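You operate a simulated robot arm through the tools that you are given. There is no shell and no other tool.

You run a simulated robot arm. Do the job below in one go: nothing can be reset, and whatever is moved stays where it is left.

## Task
Tip the water out of bowls forty and fifty into the sink and rub them dry.
Fine: each back in its place on the grey mat; inside, with the grey towel; lay the towel back.

It is judged by the outcome, as a careful person would: the job done as asked, and still so three seconds after it is handed in. It fails if anything else is knocked over, pushed out of place, dropped, spilled or broken. Flat cloth is picked up by pressing the open fingertips on it (5 to 10 N) and closing them slowly along it; thin cloth reads only 2 to 8 mm in the jaws.

## Robot
A 7-joint arm with a two-finger parallel gripper, fixed in place. Base frame: the origin is at the foot of the arm, x ahead of it, y to its left, z up; the work surface is at about z = 817. Readings come in mm, degrees, newtons and seconds.
With the tool pointing down near the work surface it reaches from about 420 to 920 mm from the base axis. Its first joint turns from -143.0 to 143.0 degrees. Payload 3 kg.
The tool frame sits at the grasp point between the pads (the TCP): z along the fingers, y along the line on which they close. The tips reach 30 mm beyond it. The gripper opens to 94 mm. The fingers are 28 mm wide and 10 mm thick; the gripper's body (50 by 96 mm) begins 55 mm behind the TCP.
Orientation is told as [roll, pitch, yaw] about the base's x, y, z axes, in that order, counted from this pose: with the fingers straight down and closing along the base's y, the tool's x points along the base's -x, its y along +y and its z along -z.

## Interface
- The arm moves only by the tool jog_arm. Its argument "plan" is a list of rows, each an object of numbers (a shift or turn left out is 0, a gripper value left out holds the last): "tx", "ty", "tz": the shift along the tool's x, y, z in mm; "rx", "ry", "rz": the turn, a rotation vector about the tool's x, y, z in degrees; "hand": the opening, from 0 (shut) to 1 (fully open). In form: [{"tx": .., "ty": .., "tz": .., "rx": .., "ry": .., "rz": .., "hand": ..}, ...]. A call has 1 to 20 rows; each row is the pose to reach, as a shift and turn from the pose commanded when the call began, along the tool's axes at that moment. Each row takes 0.2 s and may step no farther than 50 mm and 8.6 degrees from the row before; otherwise, or with a gripper value out of range, the whole call is refused. A pose out of reach is approached as far as the arm can. The call stops where the force on the tool passes 40 N (or 10 N more than at its start, if that is more) or the arm is blocked; 0.2 s more then pass. The fingers move at their own pace (about 72 mm/s each) and stop on an object; they squeeze with about 42 N. The grip force told is the motor's: it shows also when the fingers shut on nothing. Time passes only in rows, and 0.2 s behind the last, so rows that repeat a pose let the fingers close. The reply holds the time, the measured pose of the TCP, the force on the tool along the base axes, the opening and the grip force, in the units named above and with some noise, with the torque about the TCP (base axes, N m) and any sound that the robot's microphone picked up.
- Cameras (640 x 400 px; columns grow to the right, rows downward): "scene" is fixed at [399.7, -650.6, 1570]; the picture's right is [0.99, -0.11, 0.00], its down [-0.07, -0.62, -0.78] and it looks along [0.09, 0.78, -0.62] (base axes); focal length 375 px, centre (320, 200). "wrist" rides on the gripper at [76, 14, -102] in the tool frame; the picture's right is [-0.18, 0.98, 0.00], its down [-0.75, -0.14, -0.64] and it looks along [-0.63, -0.12, 0.77] (tool axes); focal length 243 px, centre (320, 200). There is no depth. A picture from a camera that has moved, and an enlarged one, comes with that camera's place and axes in the base frame and with its lens.
- snapshot(camera): a new picture of that camera. No time passes.
- enlarge(camera, box): a new picture of the part [left, top, right, bottom] of that camera's present view, enlarged. No time passes.
- job_done(): hands the job in; it is judged then, once.

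Places have to be worked out from the pictures, the camera data and where the tool is seen. Open the gripper and draw the arm clear of the work before you hand the job in, unless the task says otherwise.

The tools are called as name(argument=value, ...) on one line, values as JSON. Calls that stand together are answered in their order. jog_arm: Moves the arm, as the interface text tells. Its arguments: {"type":"object","properties":{"plan":{"type":"array","items":{"type":"object","properties":{"tx":{"type":"number"},"ty":{"type":"number"},"tz":{"type":"number"},"rx":{"type":"number"},"ry":{"type":"number"},"rz":{"type":"number"},"hand":{"type":"number"}}}}},"required":["plan"]} The other tools are called the same way: snapshot (camera) takes a picture; enlarge (camera, box) takes an enlarged picture of a part of a camera's view; job_done () hands the job in.

At the start:

```text
time: 0.0
tool_pos: [586.4, -31.6, 1256.9]
orientation: [0.1, 0.0, 0.0]
wrist_force: [-0.1, 0.2, -0.1]
torque: [0.01, 0.02, 0.01]
finger_gap: 93.8
grasp_force: 0.1
```

scene: 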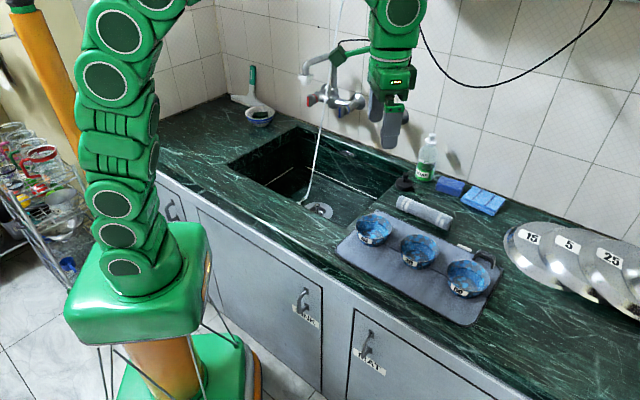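
wrist: 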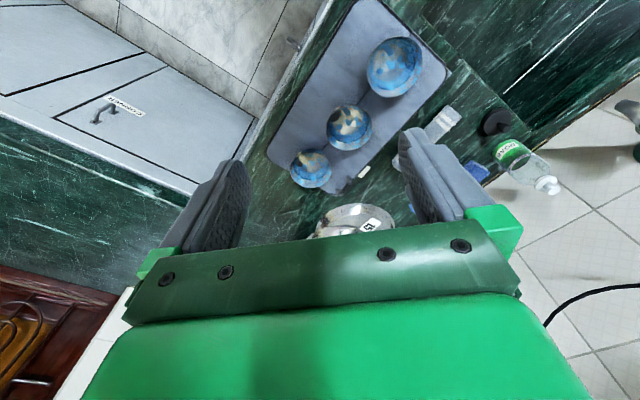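

I see three bowls on the grey mat, a rolled grey towel behind them, and the sink to the left. I'll enlarge the relevant regions before moving.

enlarge(camera="scene", box=[330, 180, 530, 330])

enlarge(camera="scene", box=[220, 110, 420, 250])

enlarge(camera="wrist", box=[250, 0, 570, 220])

```text
2.67 times, centred on (430, 255) of scene
camera zoom: at [399.7, -650.6, 1570.0], right [0.99, -0.11, 0.0], down [-0.07, -0.62, -0.78], along [0.09, 0.78, -0.62], focal length 999 px, centre (27, 53)
```

zoom: 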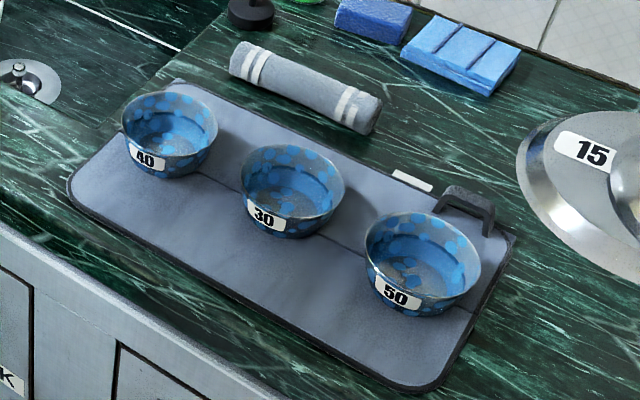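

```text
2.86 times, centred on (320, 180) of scene
camera zoom: at [399.7, -650.6, 1570.0], right [0.99, -0.11, 0.0], down [-0.07, -0.62, -0.78], along [0.09, 0.78, -0.62], focal length 1070 px, centre (320, 257)
```

zoom: 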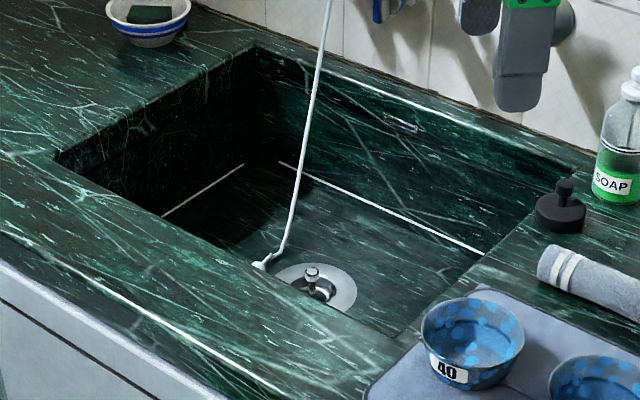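

```text
1.82 times, centred on (410, 110) of wrist
camera zoom: at [509.4, -18.9, 1358.9], right [0.18, 0.98, 0.0], down [0.75, -0.14, 0.64], along [0.63, -0.12, -0.77], focal length 441 px, centre (156, 364)
```

zoom: 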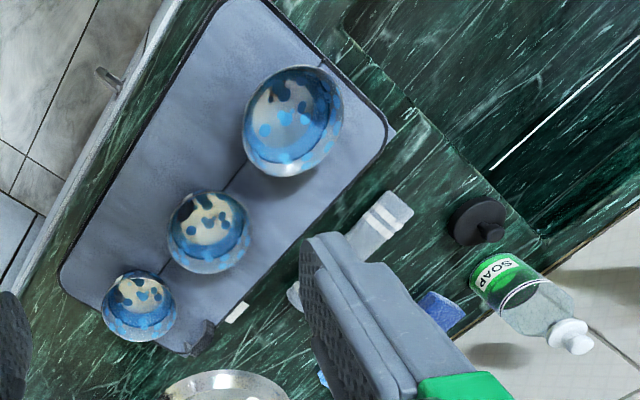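

The bowls appear at about 40 → (636,102), 30 → (730,-8), 50 → (817,-110), with rims about 100 mm wide, and the towel roll near (806,167). I'll move the arm to get a close wrist view of the towel and bowls.

jog_arm(plan=[{"tx": -2, "ty": 25, "tz": 26}, {"tx": -4, "ty": 50, "tz": 52}, {"tx": -6, "ty": 75, "tz": 78}, {"tx": -7, "ty": 100, "tz": 104}, {"tx": -9, "ty": 125, "tz": 130}, {"tx": -11, "ty": 150, "tz": 156}, {"tx": -13, "ty": 175, "tz": 182}, {"tx": -14, "ty": 202, "tz": 207}, {"tx": -14, "ty": 202, "tz": 207}])

snapshot(camera="wrist")

snapshot(camera="scene")

```text
time: 2.0
tool_pos: [598.3, 168.1, 1047.6]
orientation: [0.0, 0.1, 0.0]
wrist_force: [-0.4, 0.0, -0.8]
torque: [0.01, -0.03, 0.03]
finger_gap: 93.9
grasp_force: 0.1
```

```text
taken
camera wrist: at [522.5, 181.6, 1151.5], right [0.18, 0.98, 0.0], down [0.75, -0.14, 0.64], along [0.63, -0.12, -0.77], focal length 243 px, centre (320, 200)
```

wrist: 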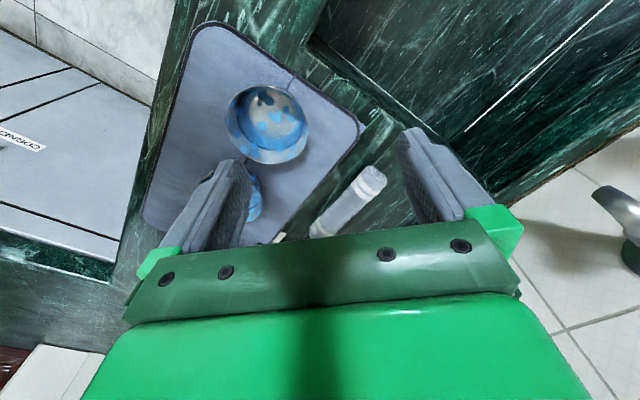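

```text
taken
```

scene: 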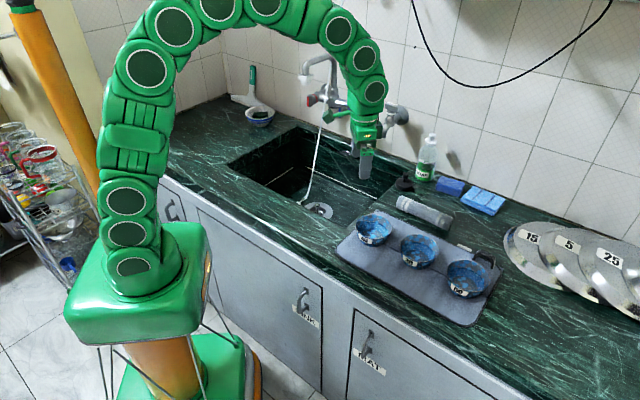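

The wrist view is partly blocked by the gripper, so I move farther forward to bring the towel into the clear upper part of the picture.

jog_arm(plan=[{"tx": -38, "ty": 4, "tz": 10}, {"tx": -77, "ty": 9, "tz": 19}, {"tx": -115, "ty": 13, "tz": 29}, {"tx": -154, "ty": 18, "tz": 38}, {"tx": -192, "ty": 22, "tz": 48}, {"tx": -192, "ty": 22, "tz": 48}])

snapshot(camera="wrist")

enlarge(camera="wrist", box=[180, 0, 500, 200])

```text
time: 3.4
tool_pos: [792.6, 191.7, 1001.0]
orientation: [0.0, 0.0, 0.0]
wrist_force: [1.4, 0.4, -0.9]
torque: [-0.03, -0.02, 0.01]
finger_gap: 94.1
grasp_force: 0.1
```

```text
taken
camera wrist: at [716.8, 205.0, 1104.2], right [0.18, 0.98, 0.0], down [0.75, -0.14, 0.64], along [0.63, -0.12, -0.77], focal length 243 px, centre (320, 200)
```

wrist: 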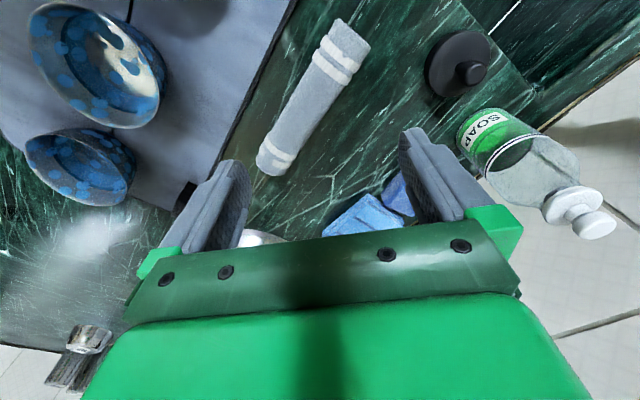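

```text
2.00 times, centred on (340, 100) of wrist
camera zoom: at [716.8, 205.0, 1104.2], right [0.18, 0.98, 0.0], down [0.75, -0.14, 0.64], along [0.63, -0.12, -0.77], focal length 485 px, centre (280, 400)
```

zoom: 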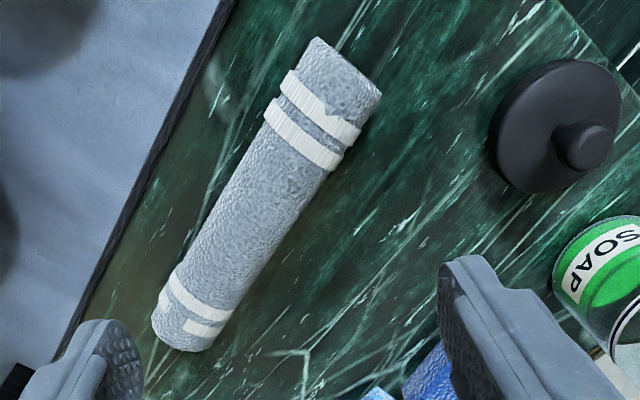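

The towel is a roll about 175 mm long and 42 mm thick, running from about (747,230) to (876,110). Now I look at the bowls closer.

enlarge(camera="wrist", box=[0, 0, 220, 220])

enlarge(camera="scene", box=[345, 200, 415, 250])

enlarge(camera="scene", box=[435, 245, 515, 310])

```text
1.82 times, centred on (110, 110) of wrist
camera zoom: at [716.8, 205.0, 1104.2], right [0.18, 0.98, 0.0], down [0.75, -0.14, 0.64], along [0.63, -0.12, -0.77], focal length 441 px, centre (702, 364)
```

zoom: 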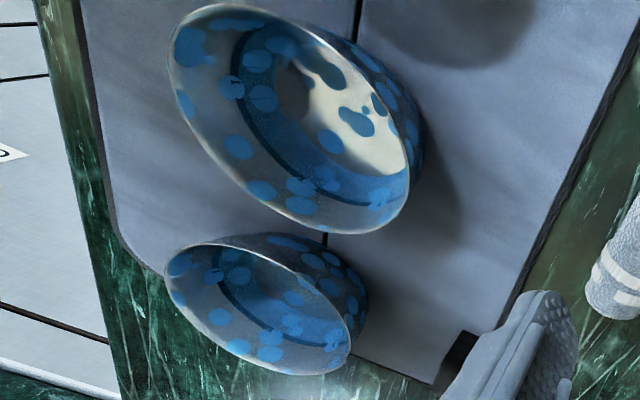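

```text
8.00 times, centred on (380, 225) of scene
camera zoom: at [399.7, -650.6, 1570.0], right [0.99, -0.11, 0.0], down [-0.07, -0.62, -0.78], along [0.09, 0.78, -0.62], focal length 2997 px, centre (-160, 0)
```

zoom: 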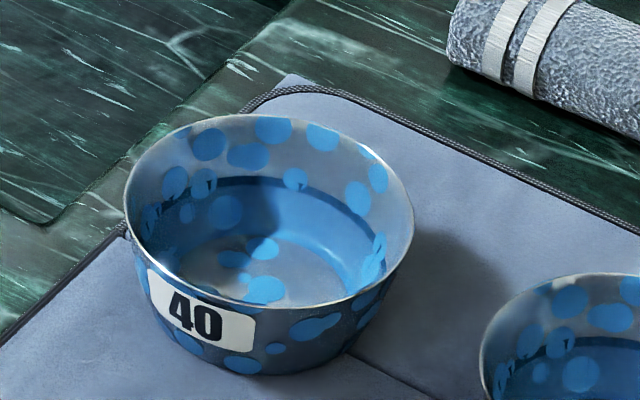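

```text
6.15 times, centred on (475, 278) of scene
camera zoom: at [399.7, -650.6, 1570.0], right [0.99, -0.11, 0.0], down [-0.07, -0.62, -0.78], along [0.09, 0.78, -0.62], focal length 2305 px, centre (-634, -277)
```

zoom: 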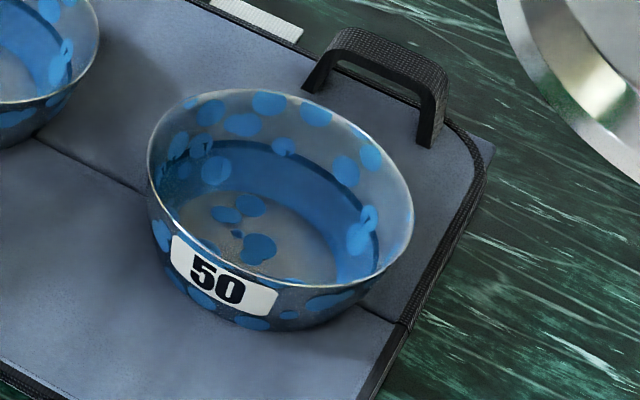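

I want the wall slope and height of the bowl, so I'll enlarge it further before planning the grip.

enlarge(camera="scene", box=[355, 208, 395, 248])

enlarge(camera="scene", box=[395, 228, 445, 272])

```text
10.00 times, centred on (375, 228) of scene
camera zoom: at [399.7, -650.6, 1570.0], right [0.99, -0.11, 0.0], down [-0.07, -0.62, -0.78], along [0.09, 0.78, -0.62], focal length 3746 px, centre (-230, -80)
```

zoom: 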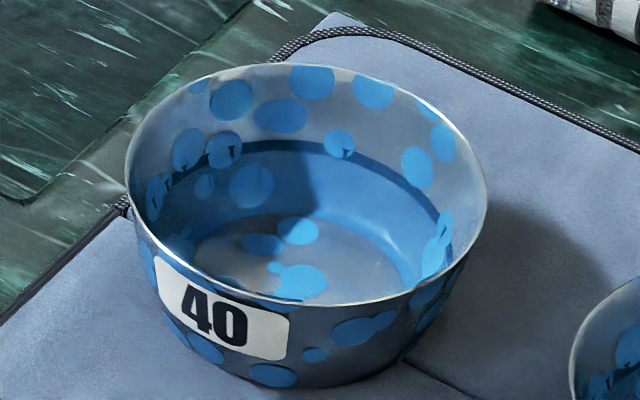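

```text
9.09 times, centred on (420, 250) of scene
camera zoom: at [399.7, -650.6, 1570.0], right [0.99, -0.11, 0.0], down [-0.07, -0.62, -0.78], along [0.09, 0.78, -0.62], focal length 3406 px, centre (-589, -254)
```

zoom: 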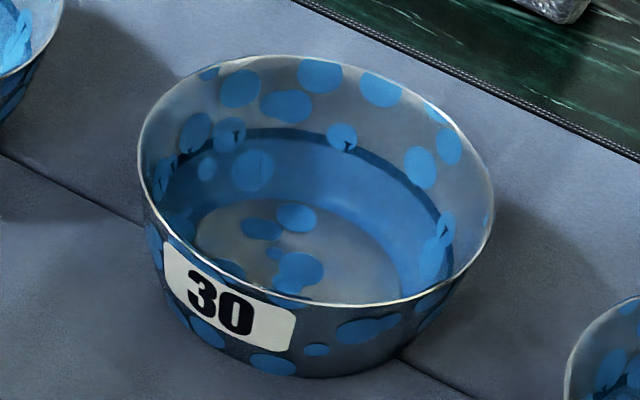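

Each bowl holds water to about 20 mm below the rim, so small tilts are safe. I move the wrist camera over bowl 40 to locate it accurately.

jog_arm(plan=[{"tx": 40, "ty": -12}, {"tx": 80, "ty": -24}, {"tx": 120, "ty": -36}, {"tx": 160, "ty": -48}, {"tx": 200, "ty": -60}, {"tx": 233, "ty": -72}, {"tx": 233, "ty": -72}])

snapshot(camera="wrist")

snapshot(camera="scene")

```text
time: 5.0
tool_pos: [558.3, 119.9, 999.9]
orientation: [0.0, -0.1, 0.0]
wrist_force: [0.0, 0.5, -0.1]
torque: [-0.02, 0.0, -0.02]
finger_gap: 94.0
grasp_force: 0.1
```

```text
taken
camera wrist: at [481.0, 133.5, 1103.1], right [0.18, 0.98, 0.0], down [0.75, -0.14, 0.64], along [0.63, -0.12, -0.77], focal length 243 px, centre (320, 200)
```

wrist: 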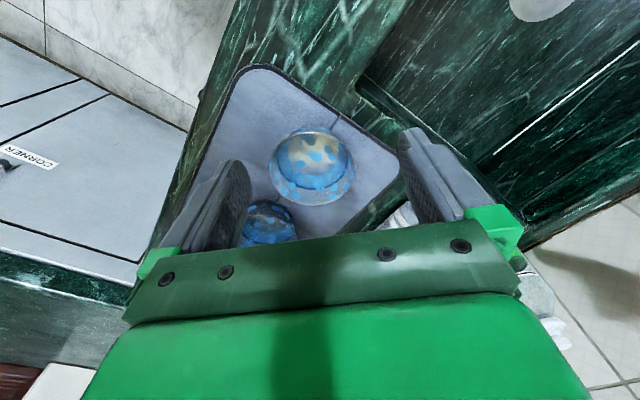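

```text
taken
```

scene: 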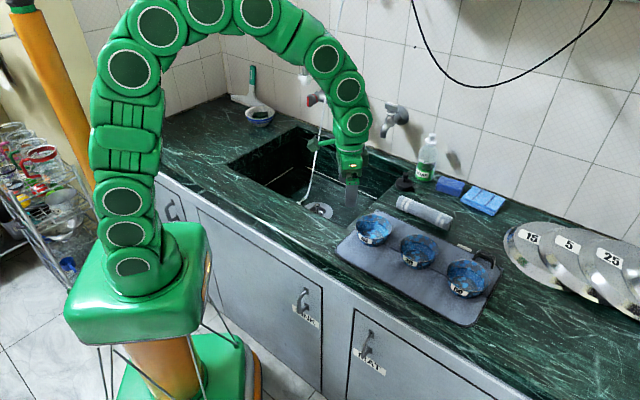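

Bowl 40 is visible between the fingers; I enlarge to measure its rim.

enlarge(camera="wrist", box=[240, 110, 400, 210])

enlarge(camera="scene", box=[310, 150, 410, 220])

```text
4.00 times, centred on (320, 160) of wrist
camera zoom: at [481.0, 133.5, 1103.1], right [0.18, 0.98, 0.0], down [0.75, -0.14, 0.64], along [0.63, -0.12, -0.77], focal length 970 px, centre (320, 360)
```

zoom: 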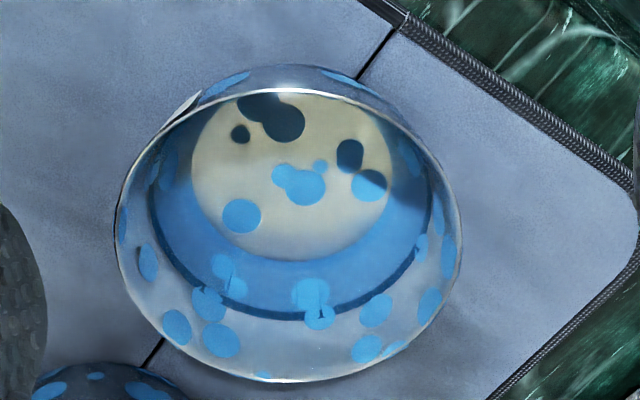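

```text
5.71 times, centred on (360, 185) of scene
camera zoom: at [399.7, -650.6, 1570.0], right [0.99, -0.11, 0.0], down [-0.07, -0.62, -0.78], along [0.09, 0.78, -0.62], focal length 2141 px, centre (91, 286)
```

zoom: 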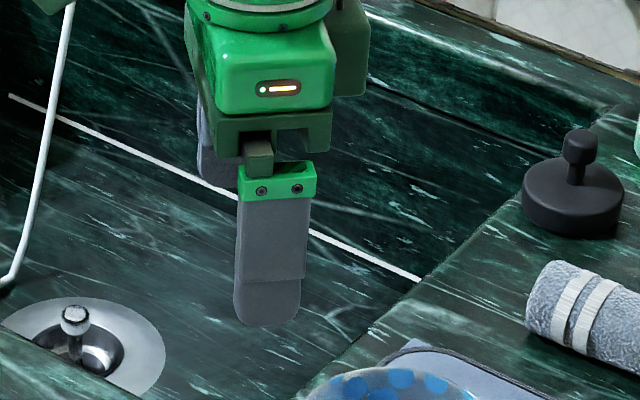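

Bowl 40's centre comes out at about (631,96) with rim z≈867 and R≈50; the wall slopes about 16°. Before taking a bowl, I rehearse the pouring tilt with the empty gripper above the sink to be sure the arm can reach it.

jog_arm(plan=[{"tx": -8, "ty": 31, "tz": -2, "rx": -2.6, "ry": 0.7, "rz": -5}, {"tx": -16, "ty": 62, "tz": -4, "rx": -5.2, "ry": 1.4, "rz": -9.9}, {"tx": -24, "ty": 93, "tz": -6, "rx": -7.8, "ry": 2.1, "rz": -14.9}, {"tx": -32, "ty": 124, "tz": -8, "rx": -10.4, "ry": 2.8, "rz": -19.9}, {"tx": -40, "ty": 155, "tz": -10, "rx": -13, "ry": 3.5, "rz": -24.8}, {"tx": -47, "ty": 185, "tz": -10, "rx": -15.6, "ry": 4.2, "rz": -29.8}, {"tx": -47, "ty": 185, "tz": -10, "rx": -15.6, "ry": 4.2, "rz": -29.8}])

jog_arm(plan=[{"ry": -7.7, "rz": -2.2}, {"ry": -15.4, "rz": -4.4}, {"ry": -23.1, "rz": -6.6}, {"ry": -30.8, "rz": -8.8}, {"ry": -38.4, "rz": -11}, {"ry": -46.1, "rz": -13.2}, {"ry": -53.8, "rz": -15.5}, {"ry": -61.5, "rz": -17.7}, {"ry": -69.2, "rz": -19.9}, {"ry": -76.9, "rz": -22.1}, {"ry": -84.6, "rz": -24.3}, {"ry": -92.3, "rz": -26.5}, {"ry": -99.9, "rz": -28.7}, {"ry": -107.6, "rz": -30.9}, {"ry": -115.3, "rz": -33.1}, {"ry": -115.3, "rz": -33.1}])

snapshot(camera="scene")

```text
time: 6.6
tool_pos: [604.2, 303.6, 1007.6]
orientation: [16.0, 0.0, 30.0]
wrist_force: [-0.7, 0.1, -0.2]
torque: [-0.02, -0.01, 0.04]
finger_gap: 93.8
grasp_force: 0.1
```

```text
time: 10.0
tool_pos: [606.0, 304.6, 1010.5]
orientation: [-164.0, -60.0, -150.0]
wrist_force: [1.0, 0.6, 0.1]
torque: [0.0, 0.0, -0.02]
finger_gap: 94.1
grasp_force: 0.0
out of reach, approached as far as the arm can: row 10, 11, 12, 13
```

```text
taken
```

scene: 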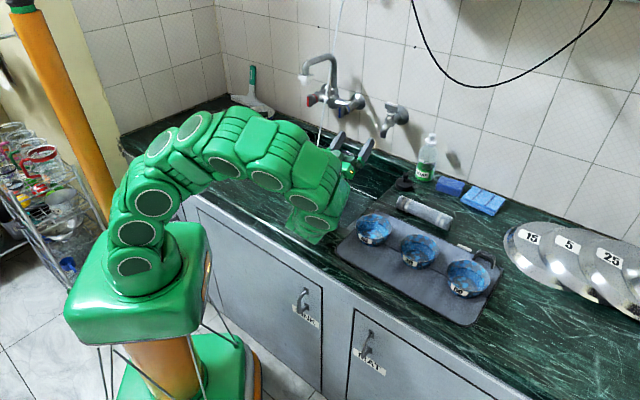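

The arm reached the full 120° tilt, though rows at 80–104° lagged a bit. I reverse the tilt in two parts to see how smooth that region is.

jog_arm(plan=[{"ry": 7.7, "rz": 2.2}, {"ry": 15.4, "rz": 4.4}, {"ry": 23.1, "rz": 6.6}, {"ry": 23.1, "rz": 6.6}])

snapshot(camera="scene")

```text
time: 11.0
tool_pos: [621.5, 312.5, 1009.5]
orientation: [-162.9, -80.8, -149.9]
wrist_force: [0.8, -0.7, -0.3]
torque: [0.01, 0.01, -0.02]
finger_gap: 94.0
grasp_force: 0.1
out of reach, approached as far as the arm can: row 2, 3, 4
```

```text
taken
```

scene: 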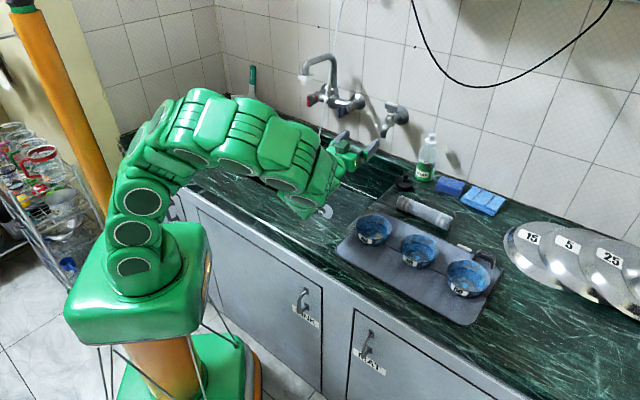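

Near horizontal the arm is too folded at this radius (18 mm off). I try 40 mm farther out while still tilted, to see if it becomes reachable.

jog_arm(plan=[{"tx": 2, "ty": -5.5, "tz": 19}, {"tx": 4.2, "ty": -11, "tz": 38}, {"tx": 4.2, "ty": -11, "tz": 38}])

jog_arm(plan=[{"ry": 7.7, "rz": 2.2}, {"ry": 15.4, "rz": 4.4}, {"ry": 23.1, "rz": 6.6}, {"ry": 30.8, "rz": 8.8}, {"ry": 38.4, "rz": 11}, {"ry": 46.1, "rz": 13.2}, {"ry": 53.8, "rz": 15.5}, {"ry": 61.5, "rz": 17.7}, {"ry": 69.2, "rz": 19.9}, {"ry": 76.9, "rz": 22.1}, {"ry": 84.6, "rz": 24.3}, {"ry": 92.2, "rz": 26.5}, {"ry": 92.2, "rz": 26.5}])

```text
time: 11.8
tool_pos: [655.6, 332.1, 1012.7]
orientation: [-162.7, -80.6, -150.0]
wrist_force: [-0.4, 0.3, -0.1]
torque: [-0.02, 0.03, -0.02]
finger_gap: 94.0
grasp_force: 0.0
```

```text
time: 14.6
tool_pos: [656.4, 333.4, 1010.9]
orientation: [15.9, -3.3, 31.3]
wrist_force: [-0.3, -0.5, 0.0]
torque: [0.0, 0.03, 0.0]
finger_gap: 93.9
grasp_force: 0.0
```

At r≈736 the whole tilt is reachable with no lag, so I'll pour there (TCP near (650,330)). Now I go to the pre-grasp pose beside bowl 40's right rim, fingers leaning 16° along its wall, opening about 44 mm.

jog_arm(plan=[{"tx": 23.2, "ty": -32, "tz": -2.9, "rx": 0.1, "ry": -0.7, "rz": 3.9, "hand": 0.47}, {"tx": 46.5, "ty": -64.1, "tz": -5.7, "rx": 0.2, "ry": -1.4, "rz": 7.8}, {"tx": 69.7, "ty": -96.1, "tz": -8.6, "rx": 0.3, "ry": -2.1, "rz": 11.6}, {"tx": 92.9, "ty": -128.2, "tz": -11.4, "rx": 0.45, "ry": -2.8, "rz": 15.5}, {"tx": 116.1, "ty": -160.2, "tz": -14.3, "rx": 0.6, "ry": -3.5, "rz": 19.4}, {"tx": 139.4, "ty": -192.2, "tz": -17.1, "rx": 0.7, "ry": -4.2, "rz": 23.3}, {"tx": 162.6, "ty": -224.3, "tz": -20, "rx": 0.8, "ry": -4.9, "rz": 27.1}, {"tx": 185.8, "ty": -256.3, "tz": -22.8, "rx": 0.9, "ry": -5.55, "rz": 31}, {"tx": 185.8, "ty": -256.3, "tz": -22.8, "rx": 0.9, "ry": -5.55, "rz": 31}, {"tx": 185.8, "ty": -256.3, "tz": -22.8, "rx": 0.9, "ry": -5.55, "rz": 31}])

snapshot(camera="wrist")

enlarge(camera="scene", box=[330, 150, 450, 250])

```text
time: 16.8
tool_pos: [631.6, 26.2, 951.9]
orientation: [16.1, -0.4, 0.0]
wrist_force: [0.2, 0.4, -0.2]
torque: [0.01, 0.01, -0.01]
finger_gap: 44.4
grasp_force: 0.1
```

```text
taken
camera wrist: at [554.4, 10.4, 1055.2], right [0.18, 0.94, 0.27], down [0.75, -0.31, 0.58], along [0.63, 0.1, -0.77], focal length 243 px, centre (320, 200)
```

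wrist: 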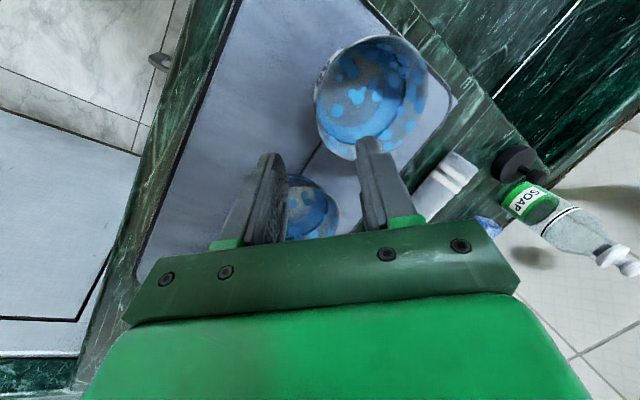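

```text
4.00 times, centred on (390, 200) of scene
camera zoom: at [399.7, -650.6, 1570.0], right [0.99, -0.11, 0.0], down [-0.07, -0.62, -0.78], along [0.09, 0.78, -0.62], focal length 1498 px, centre (40, 200)
```

zoom: 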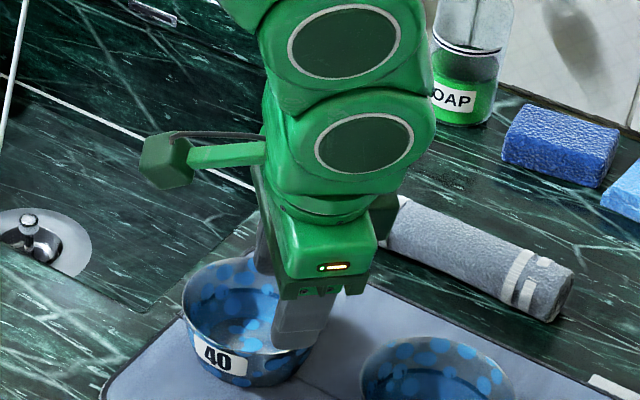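

The gripper is lined up over the right rim of bowl 40. I enlarge the wrist view to check rim location relative to the fingers before descending.

enlarge(camera="wrist", box=[270, 20, 470, 170])

```text
2.67 times, centred on (370, 95) of wrist
camera zoom: at [554.4, 10.4, 1055.2], right [0.18, 0.94, 0.27], down [0.75, -0.31, 0.58], along [0.63, 0.1, -0.77], focal length 647 px, centre (187, 480)
```

zoom: 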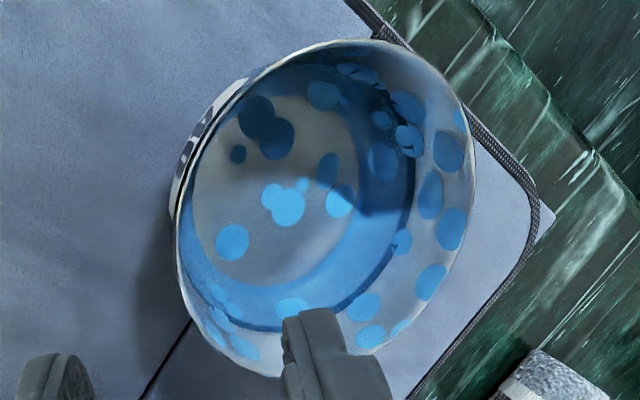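

The predicted rim matches the picture within about 2 mm. I descend along the wall direction, the tips ending about 22 mm below the rim, one on each side of it.

jog_arm(plan=[{"ty": -1, "tz": 15}, {"ty": -2, "tz": 30}, {"ty": -3, "tz": 42}, {"ty": -3.7, "tz": 52}, {"ty": -3.7, "tz": 60}, {"ty": -3.7, "tz": 68}, {"ty": -3.7, "tz": 74}, {"ty": -3.7, "tz": 79}, {"ty": -3.7, "tz": 79}])

snapshot(camera="wrist")

enlarge(camera="scene", box=[340, 180, 440, 255])

```text
time: 18.8
tool_pos: [633.6, 38.6, 874.3]
orientation: [16.0, -0.3, 0.0]
wrist_force: [0.2, -0.1, -0.3]
torque: [0.01, 0.02, -0.01]
finger_gap: 44.1
grasp_force: 0.0
```

```text
taken
camera wrist: at [556.3, 24.6, 977.1], right [0.18, 0.94, 0.27], down [0.75, -0.31, 0.58], along [0.63, 0.1, -0.77], focal length 243 px, centre (320, 200)
```

wrist: 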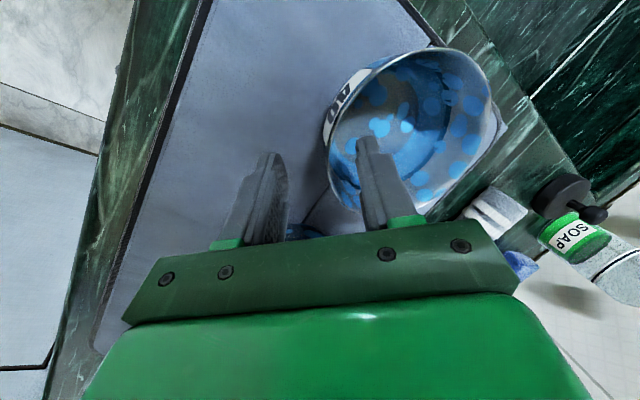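

```text
5.33 times, centred on (390, 218) of scene
camera zoom: at [399.7, -650.6, 1570.0], right [0.99, -0.11, 0.0], down [-0.07, -0.62, -0.78], along [0.09, 0.78, -0.62], focal length 1998 px, centre (-53, 107)
```

zoom: 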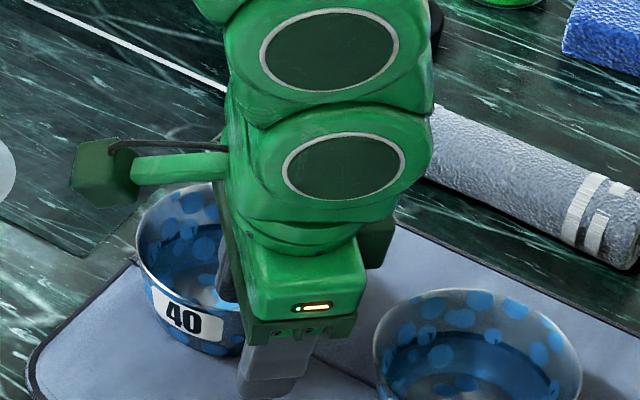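

The fingers straddle the wall. I enlarge the wrist view to see whether the wall is centred between the pads.

enlarge(camera="wrist", box=[220, 110, 440, 250])

```text
2.86 times, centred on (330, 180) of wrist
camera zoom: at [556.3, 24.6, 977.1], right [0.18, 0.94, 0.27], down [0.75, -0.31, 0.58], along [0.63, 0.1, -0.77], focal length 693 px, centre (291, 257)
```

zoom: 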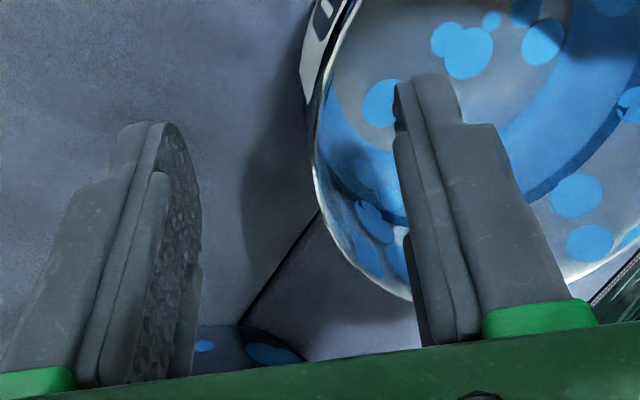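

The wall sits about 6 mm toward the inner finger from the centre line, so I shift 6 mm along the closing axis and then close gently.

jog_arm(plan=[{"ty": 3}, {"ty": 5.8}, {"ty": 5.8, "hand": 0.38}, {"ty": 5.8, "hand": 0.3}, {"ty": 5.8, "hand": 0.22}, {"ty": 5.8, "hand": 0.15}, {"ty": 5.8, "hand": 0.1}, {"ty": 5.8, "hand": 0.05}, {"ty": 5.8, "hand": 0.0}, {"ty": 5.8, "hand": 0.0}, {"ty": 5.8, "hand": 0.0}])

enlarge(camera="wrist", box=[220, 40, 520, 250])

enlarge(camera="scene", box=[340, 180, 440, 255])

```text
time: 21.2
tool_pos: [632.4, 44.4, 876.6]
orientation: [16.0, -0.2, 0.1]
wrist_force: [2.2, -0.1, 0.4]
torque: [-0.05, 0.02, -0.01]
finger_gap: 8.1
grasp_force: 42.0
```

```text
1.90 times, centred on (370, 145) of wrist
camera zoom: at [555.5, 30.1, 979.8], right [0.18, 0.95, 0.27], down [0.75, -0.31, 0.58], along [0.63, 0.1, -0.77], focal length 462 px, centre (225, 305)
```

zoom: 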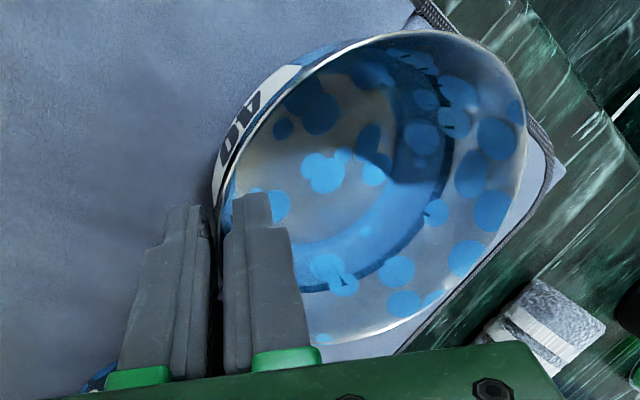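

```text
5.33 times, centred on (390, 218) of scene
camera zoom: at [399.7, -650.6, 1570.0], right [0.99, -0.11, 0.0], down [-0.07, -0.62, -0.78], along [0.09, 0.78, -0.62], focal length 1998 px, centre (-53, 107)
```

zoom: 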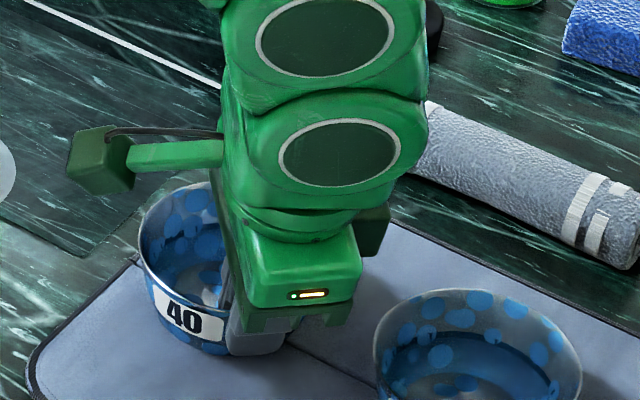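

Gripped: gap 8 mm, 42 N, at TCP (632.4,44.4,876.6) – I keep that as the return pose. I lift slowly straight up and check the bowl stays level.

jog_arm(plan=[{"ty": 1.1, "tz": -3.8}, {"ty": 2.8, "tz": -9.6}, {"ty": 5.5, "tz": -19.2}, {"ty": 8.3, "tz": -28.8}, {"ty": 11, "tz": -38.4}, {"ty": 13.8, "tz": -48}, {"ty": 13.8, "tz": -48}])

enlarge(camera="wrist", box=[220, 40, 520, 250])

enlarge(camera="scene", box=[330, 160, 450, 250])

```text
time: 22.8
tool_pos: [631.3, 45.7, 926.0]
orientation: [16.0, -0.2, 0.0]
wrist_force: [0.2, 0.0, -1.6]
torque: [-0.07, -0.01, -0.01]
finger_gap: 8.2
grasp_force: 41.6
```

```text
1.90 times, centred on (370, 145) of wrist
camera zoom: at [555.1, 31.6, 1028.9], right [0.18, 0.95, 0.27], down [0.75, -0.31, 0.58], along [0.63, 0.1, -0.77], focal length 462 px, centre (225, 305)
```

zoom: 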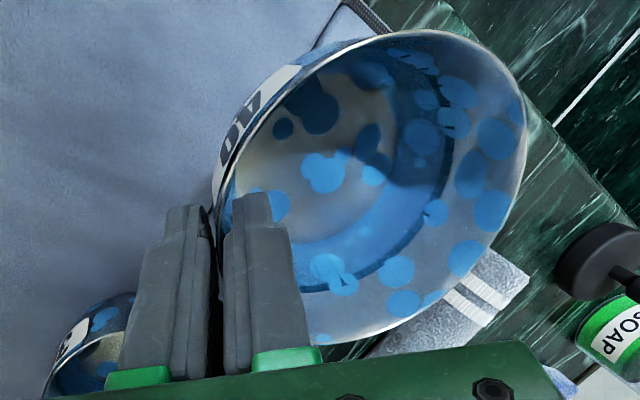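

```text
4.44 times, centred on (390, 205) of scene
camera zoom: at [399.7, -650.6, 1570.0], right [0.99, -0.11, 0.0], down [-0.07, -0.62, -0.78], along [0.09, 0.78, -0.62], focal length 1665 px, centre (9, 178)
```

zoom: 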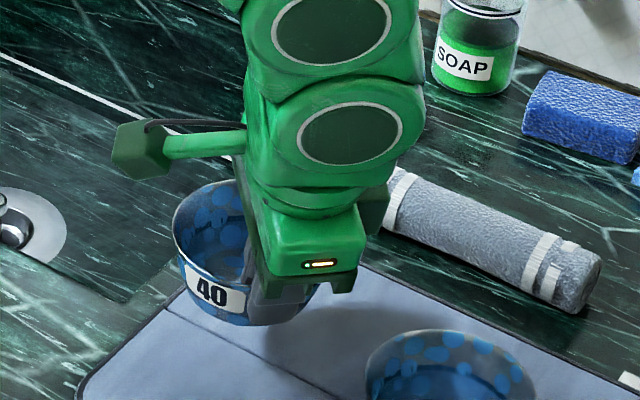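

The bowl is held level and firm (about 1.6 N). I carry it smoothly over the sink to TCP about (645,328,985), turning 30° so the tool faces outward.

jog_arm(plan=[{"tx": -0.3, "ty": 5.8, "tz": 0.4, "ry": 0.17, "rz": -0.58}, {"tx": -1, "ty": 20.1, "tz": 1.5, "ry": 0.58, "rz": -2}, {"tx": -1.9, "ty": 40.3, "tz": 3, "ry": 1.16, "rz": -4}, {"tx": -3, "ty": 63.3, "tz": 4.7, "ry": 1.82, "rz": -6.3}, {"tx": -4.2, "ty": 89.2, "tz": 6.6, "ry": 2.56, "rz": -8.9}, {"tx": -5.6, "ty": 117.9, "tz": 8.7, "ry": 3.39, "rz": -11.8}, {"tx": -7, "ty": 146.7, "tz": 10.8, "ry": 4.22, "rz": -14.7}, {"tx": -8.4, "ty": 175.4, "tz": 12.9, "ry": 5.04, "rz": -17.6}, {"tx": -9.7, "ty": 204.2, "tz": 15.1, "ry": 5.87, "rz": -20.4}, {"tx": -11, "ty": 230.1, "tz": 17, "ry": 6.62, "rz": -23}, {"tx": -12.1, "ty": 253.1, "tz": 18.7, "ry": 7.28, "rz": -25.3}, {"tx": -12.9, "ty": 270.3, "tz": 19.9, "ry": 7.77, "rz": -27.1}, {"tx": -13.4, "ty": 281.8, "tz": 20.8, "ry": 8.1, "rz": -28.2}, {"tx": -13.7, "ty": 287.6, "tz": 21.2, "ry": 8.27, "rz": -28.8}, {"tx": -13.7, "ty": 287.6, "tz": 21.2, "ry": 8.27, "rz": -28.8}])

snapshot(camera="wrist")

enlarge(camera="scene", box=[240, 100, 440, 225])

```text
time: 26.0
tool_pos: [644.3, 328.9, 984.8]
orientation: [15.8, -0.2, 30.0]
wrist_force: [-0.9, 0.6, -1.9]
torque: [-0.08, -0.07, 0.01]
finger_gap: 8.2
grasp_force: 42.3
```

```text
taken
camera wrist: at [585.7, 277.8, 1087.5], right [-0.31, 0.91, 0.27], down [0.81, 0.11, 0.58], along [0.5, 0.4, -0.77], focal length 243 px, centre (320, 200)
```

wrist: 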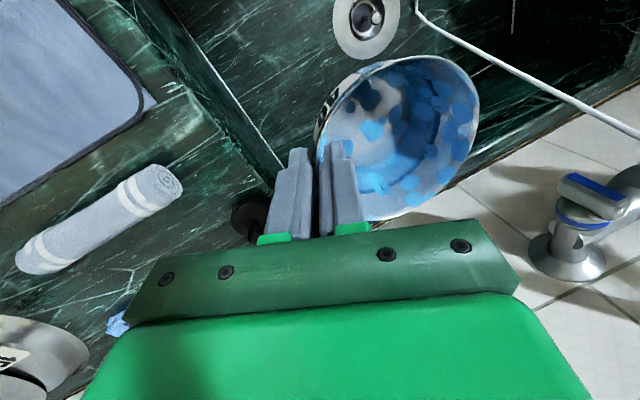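

```text
3.20 times, centred on (340, 162) of scene
camera zoom: at [399.7, -650.6, 1570.0], right [0.99, -0.11, 0.0], down [-0.07, -0.62, -0.78], along [0.09, 0.78, -0.62], focal length 1199 px, centre (256, 320)
```

zoom: 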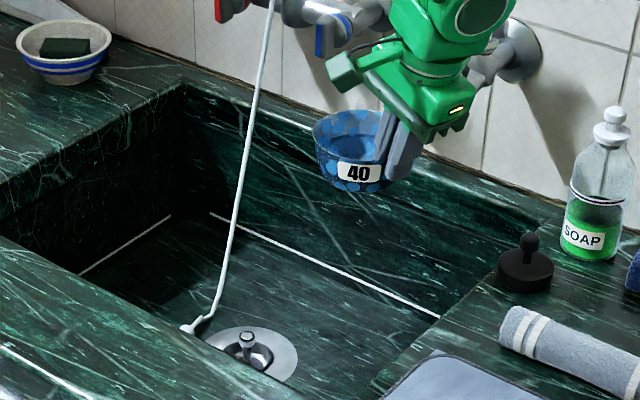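

Bowl 40 is over the sink with the pouring lip well inside its edges. I tilt it slowly to 100°, then hold to let it drain.

jog_arm(plan=[{"ry": -4.8, "rz": -1.4}, {"ry": -9.6, "rz": -2.8}, {"ry": -14.4, "rz": -4.1}, {"ry": -19.2, "rz": -5.5}, {"ry": -24, "rz": -6.9}, {"ry": -28.8, "rz": -8.3}, {"ry": -33.6, "rz": -9.7}, {"ry": -38.4, "rz": -11}, {"ry": -43.2, "rz": -12.4}, {"ry": -48.1, "rz": -13.8}, {"ry": -52.9, "rz": -15.2}, {"ry": -57.7, "rz": -16.6}, {"ry": -62.5, "rz": -17.9}, {"ry": -67.3, "rz": -19.3}, {"ry": -72.1, "rz": -20.7}, {"ry": -76.9, "rz": -22.1}, {"ry": -81.7, "rz": -23.5}, {"ry": -86.5, "rz": -24.8}, {"ry": -91.3, "rz": -26.2}, {"ry": -96.1, "rz": -27.6}])

jog_arm(plan=[{"ry": -4.8, "rz": -1.4}, {"ry": -9.6, "rz": -2.8}, {"ry": -9.6, "rz": -2.8}, {"ry": -9.6, "rz": -2.8}, {"ry": -9.6, "rz": -2.8}, {"ry": -9.6, "rz": -2.8}, {"ry": -9.6, "rz": -2.8}, {"ry": -9.6, "rz": -2.8}])

enlarge(camera="scene", box=[240, 100, 440, 225])

snapshot(camera="wrist")

```text
time: 30.2
tool_pos: [645.8, 328.4, 983.7]
orientation: [-162.7, -79.9, -151.3]
wrist_force: [1.0, -0.4, -1.3]
torque: [-0.05, 0.01, 0.03]
finger_gap: 7.9
grasp_force: 42.2
```

```text
time: 32.0
tool_pos: [646.4, 328.6, 985.2]
orientation: [-163.3, -69.8, -150.7]
wrist_force: [-0.2, -0.4, -1.1]
torque: [-0.07, 0.0, 0.02]
finger_gap: 8.0
grasp_force: 42.3
```

```text
3.20 times, centred on (340, 162) of scene
camera zoom: at [399.7, -650.6, 1570.0], right [0.99, -0.11, 0.0], down [-0.07, -0.62, -0.78], along [0.09, 0.78, -0.62], focal length 1199 px, centre (256, 320)
```

zoom: 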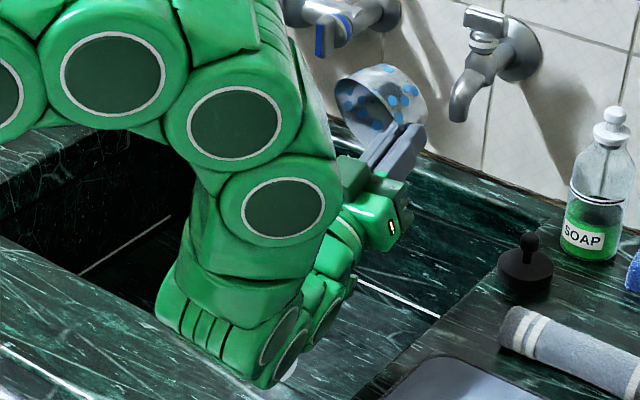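

```text
taken
camera wrist: at [592.6, 280.2, 879.0], right [-0.75, 0.66, 0.08], down [-0.54, -0.67, 0.51], along [0.39, 0.34, 0.86], focal length 243 px, centre (320, 200)
```

wrist: 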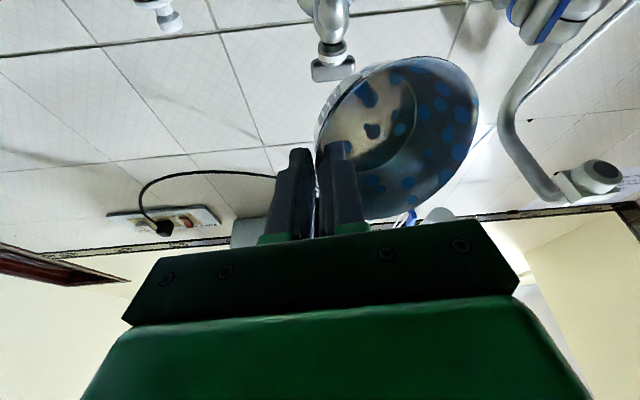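

The load dropped by about 0.5 N, so the water seems to be out. I enlarge the wrist view to check the inside of the bowl.

enlarge(camera="wrist", box=[280, 40, 500, 230])

enlarge(camera="scene", box=[330, 100, 430, 225])

```text
2.11 times, centred on (390, 135) of wrist
camera zoom: at [592.6, 280.2, 879.0], right [-0.75, 0.66, 0.08], down [-0.54, -0.67, 0.51], along [0.39, 0.34, 0.86], focal length 511 px, centre (173, 337)
```

zoom: 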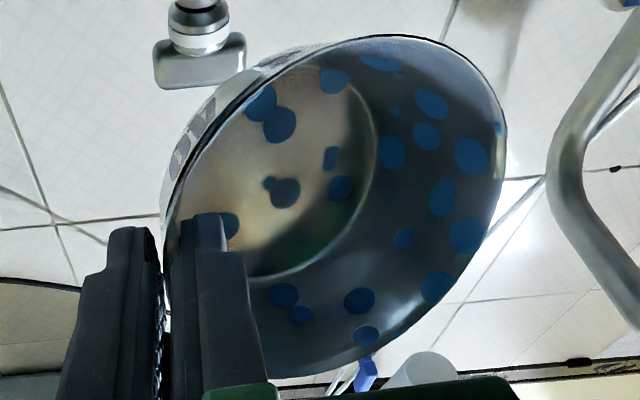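

```text
3.20 times, centred on (380, 162) of scene
camera zoom: at [399.7, -650.6, 1570.0], right [0.99, -0.11, 0.0], down [-0.07, -0.62, -0.78], along [0.09, 0.78, -0.62], focal length 1199 px, centre (128, 320)
```

zoom: 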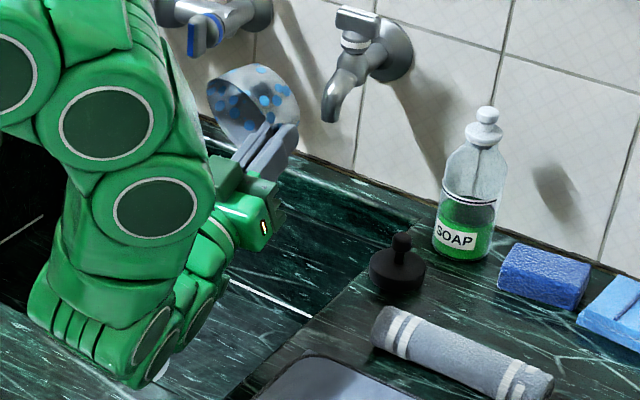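

The bowl is empty. I turn it back upright with the reverse rotation.

jog_arm(plan=[{"ry": 7, "rz": 2}, {"ry": 14.1, "rz": 4}, {"ry": 21.1, "rz": 6.1}, {"ry": 28.2, "rz": 8.1}, {"ry": 35.2, "rz": 10.1}, {"ry": 42.3, "rz": 12.2}, {"ry": 49.3, "rz": 14.2}, {"ry": 56.4, "rz": 16.2}, {"ry": 63.4, "rz": 18.2}, {"ry": 70.5, "rz": 20.3}, {"ry": 77.5, "rz": 22.3}, {"ry": 84.6, "rz": 24.3}, {"ry": 91.6, "rz": 26.3}, {"ry": 98.7, "rz": 28.4}, {"ry": 105.7, "rz": 30.4}, {"ry": 105.7, "rz": 30.4}])

snapshot(camera="wrist")

```text
time: 35.4
tool_pos: [644.7, 329.5, 984.8]
orientation: [15.9, -0.1, 30.0]
wrist_force: [0.4, 0.5, -1.2]
torque: [-0.04, -0.04, 0.0]
finger_gap: 8.0
grasp_force: 41.7
```

```text
taken
camera wrist: at [585.6, 278.7, 1088.2], right [-0.31, 0.91, 0.27], down [0.81, 0.11, 0.58], along [0.5, 0.4, -0.77], focal length 243 px, centre (320, 200)
```

wrist: 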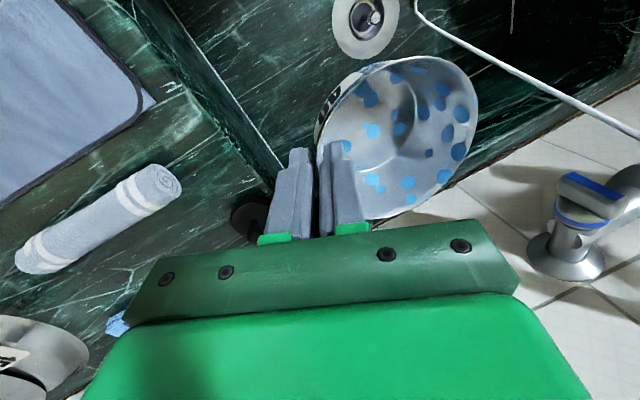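

The bowl is upright and empty. I carry it back along the same path to above its place on the mat.

jog_arm(plan=[{"tx": 6.1, "ty": -9.8, "tz": -0.4, "ry": -0.33, "rz": 1.15}, {"tx": 18.4, "ty": -29.4, "tz": -1.1, "ry": -1, "rz": 3.5}, {"tx": 33.7, "ty": -53.8, "tz": -2, "ry": -1.8, "rz": 6.3}, {"tx": 50.5, "ty": -80.7, "tz": -2.9, "ry": -2.7, "rz": 9.5}, {"tx": 68.9, "ty": -110.1, "tz": -4, "ry": -3.7, "rz": 13}, {"tx": 87.2, "ty": -139.4, "tz": -5.1, "ry": -4.7, "rz": 16.4}, {"tx": 105.6, "ty": -168.8, "tz": -6.1, "ry": -5.7, "rz": 19.9}, {"tx": 122.4, "ty": -195.7, "tz": -7.1, "ry": -6.6, "rz": 23}, {"tx": 136.2, "ty": -217.7, "tz": -7.9, "ry": -7.4, "rz": 25.6}, {"tx": 146.9, "ty": -234.8, "tz": -8.5, "ry": -7.9, "rz": 27.6}, {"tx": 153, "ty": -244.6, "tz": -8.9, "ry": -8.27, "rz": 28.8}, {"tx": 153, "ty": -244.6, "tz": -8.9, "ry": -8.27, "rz": 28.8}])

snapshot(camera="wrist")

enlarge(camera="scene", box=[330, 160, 450, 250])

```text
time: 38.0
tool_pos: [631.1, 45.1, 927.4]
orientation: [15.9, -0.4, 0.0]
wrist_force: [-0.4, 0.1, -1.2]
torque: [0.01, -0.06, 0.0]
finger_gap: 7.9
grasp_force: 41.9
```

```text
taken
camera wrist: at [553.7, 31.5, 1029.5], right [0.18, 0.94, 0.27], down [0.75, -0.31, 0.58], along [0.63, 0.1, -0.77], focal length 243 px, centre (320, 200)
```

wrist: 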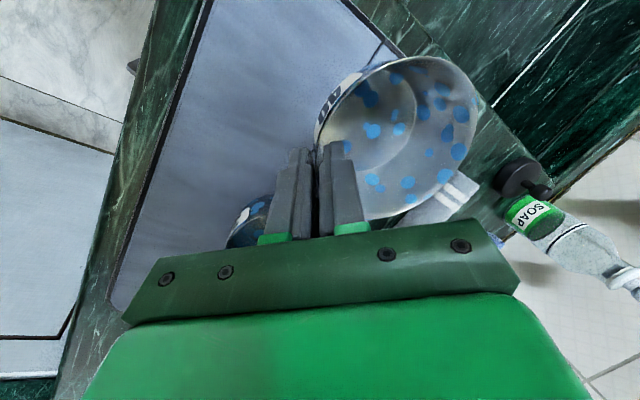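

```text
4.44 times, centred on (390, 205) of scene
camera zoom: at [399.7, -650.6, 1570.0], right [0.99, -0.11, 0.0], down [-0.07, -0.62, -0.78], along [0.09, 0.78, -0.62], focal length 1665 px, centre (9, 178)
```

zoom: 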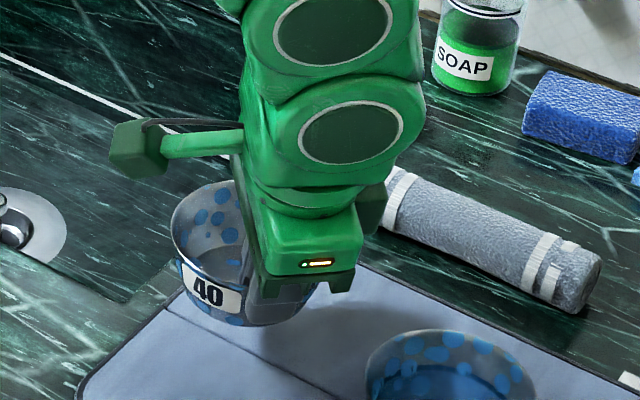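

The bowl is above its place. I lower it slowly by the same 50 mm, watching for contact.

jog_arm(plan=[{"ty": -2.8, "tz": 9.6}, {"ty": -5.5, "tz": 19.2}, {"ty": -8.3, "tz": 28.8}, {"ty": -11, "tz": 38.4}, {"ty": -12.4, "tz": 43.2}, {"ty": -13, "tz": 45.2}, {"ty": -13.3, "tz": 46.4}, {"ty": -13.3, "tz": 46.4}])

enlarge(camera="scene", box=[340, 180, 440, 255])

```text
time: 39.8
tool_pos: [631.6, 46.6, 878.2]
orientation: [15.9, -0.3, 0.0]
wrist_force: [0.7, 0.3, 3.5]
torque: [0.06, -0.1, -0.04]
finger_gap: 7.7
grasp_force: 41.7
```

```text
5.33 times, centred on (390, 218) of scene
camera zoom: at [399.7, -650.6, 1570.0], right [0.99, -0.11, 0.0], down [-0.07, -0.62, -0.78], along [0.09, 0.78, -0.62], focal length 1998 px, centre (-53, 107)
```

zoom: 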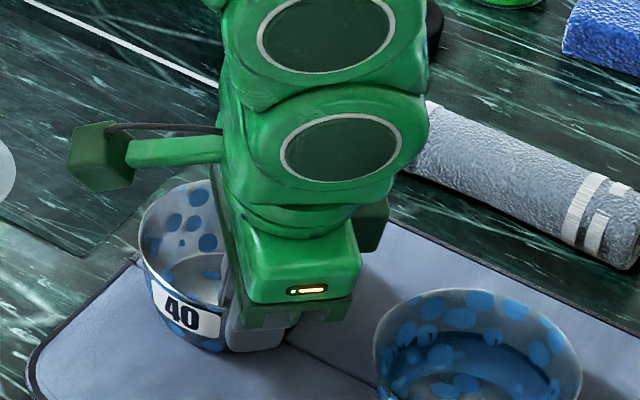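

Contact at 3.5 N: the bowl stands on the mat where it was. I open gently and withdraw along the finger direction.

jog_arm(plan=[{"hand": 0.12}, {"hand": 0.2}, {"hand": 0.3}, {"hand": 0.4}, {"hand": 0.45}, {"hand": 0.45}, {"tz": -10}, {"tz": -25}, {"tz": -45}, {"tz": -70}, {"tz": -100}, {"tz": -100}])

snapshot(camera="wrist")

enlarge(camera="scene", box=[340, 180, 440, 255])

```text
time: 42.4
tool_pos: [633.9, 19.2, 975.6]
orientation: [16.0, -0.3, 0.0]
wrist_force: [-0.3, 0.5, -0.3]
torque: [0.01, 0.01, 0.0]
finger_gap: 42.1
grasp_force: 0.2
```

```text
taken
camera wrist: at [555.5, 5.0, 1078.0], right [0.18, 0.94, 0.27], down [0.75, -0.31, 0.58], along [0.64, 0.1, -0.77], focal length 243 px, centre (320, 200)
```

wrist: 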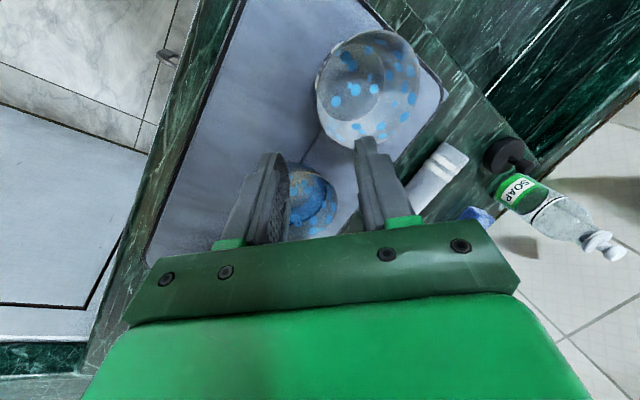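

```text
5.33 times, centred on (390, 218) of scene
camera zoom: at [399.7, -650.6, 1570.0], right [0.99, -0.11, 0.0], down [-0.07, -0.62, -0.78], along [0.09, 0.78, -0.62], focal length 1998 px, centre (-53, 107)
```

zoom: 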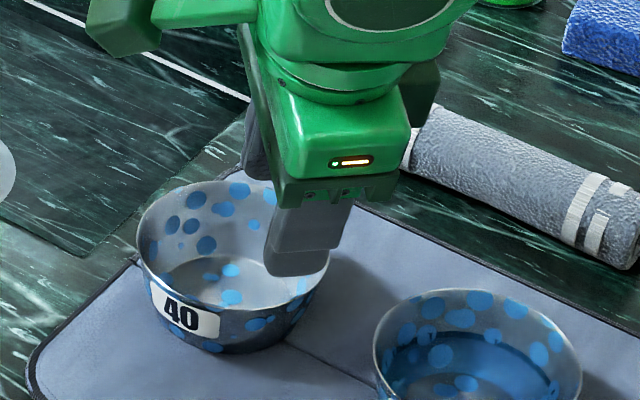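

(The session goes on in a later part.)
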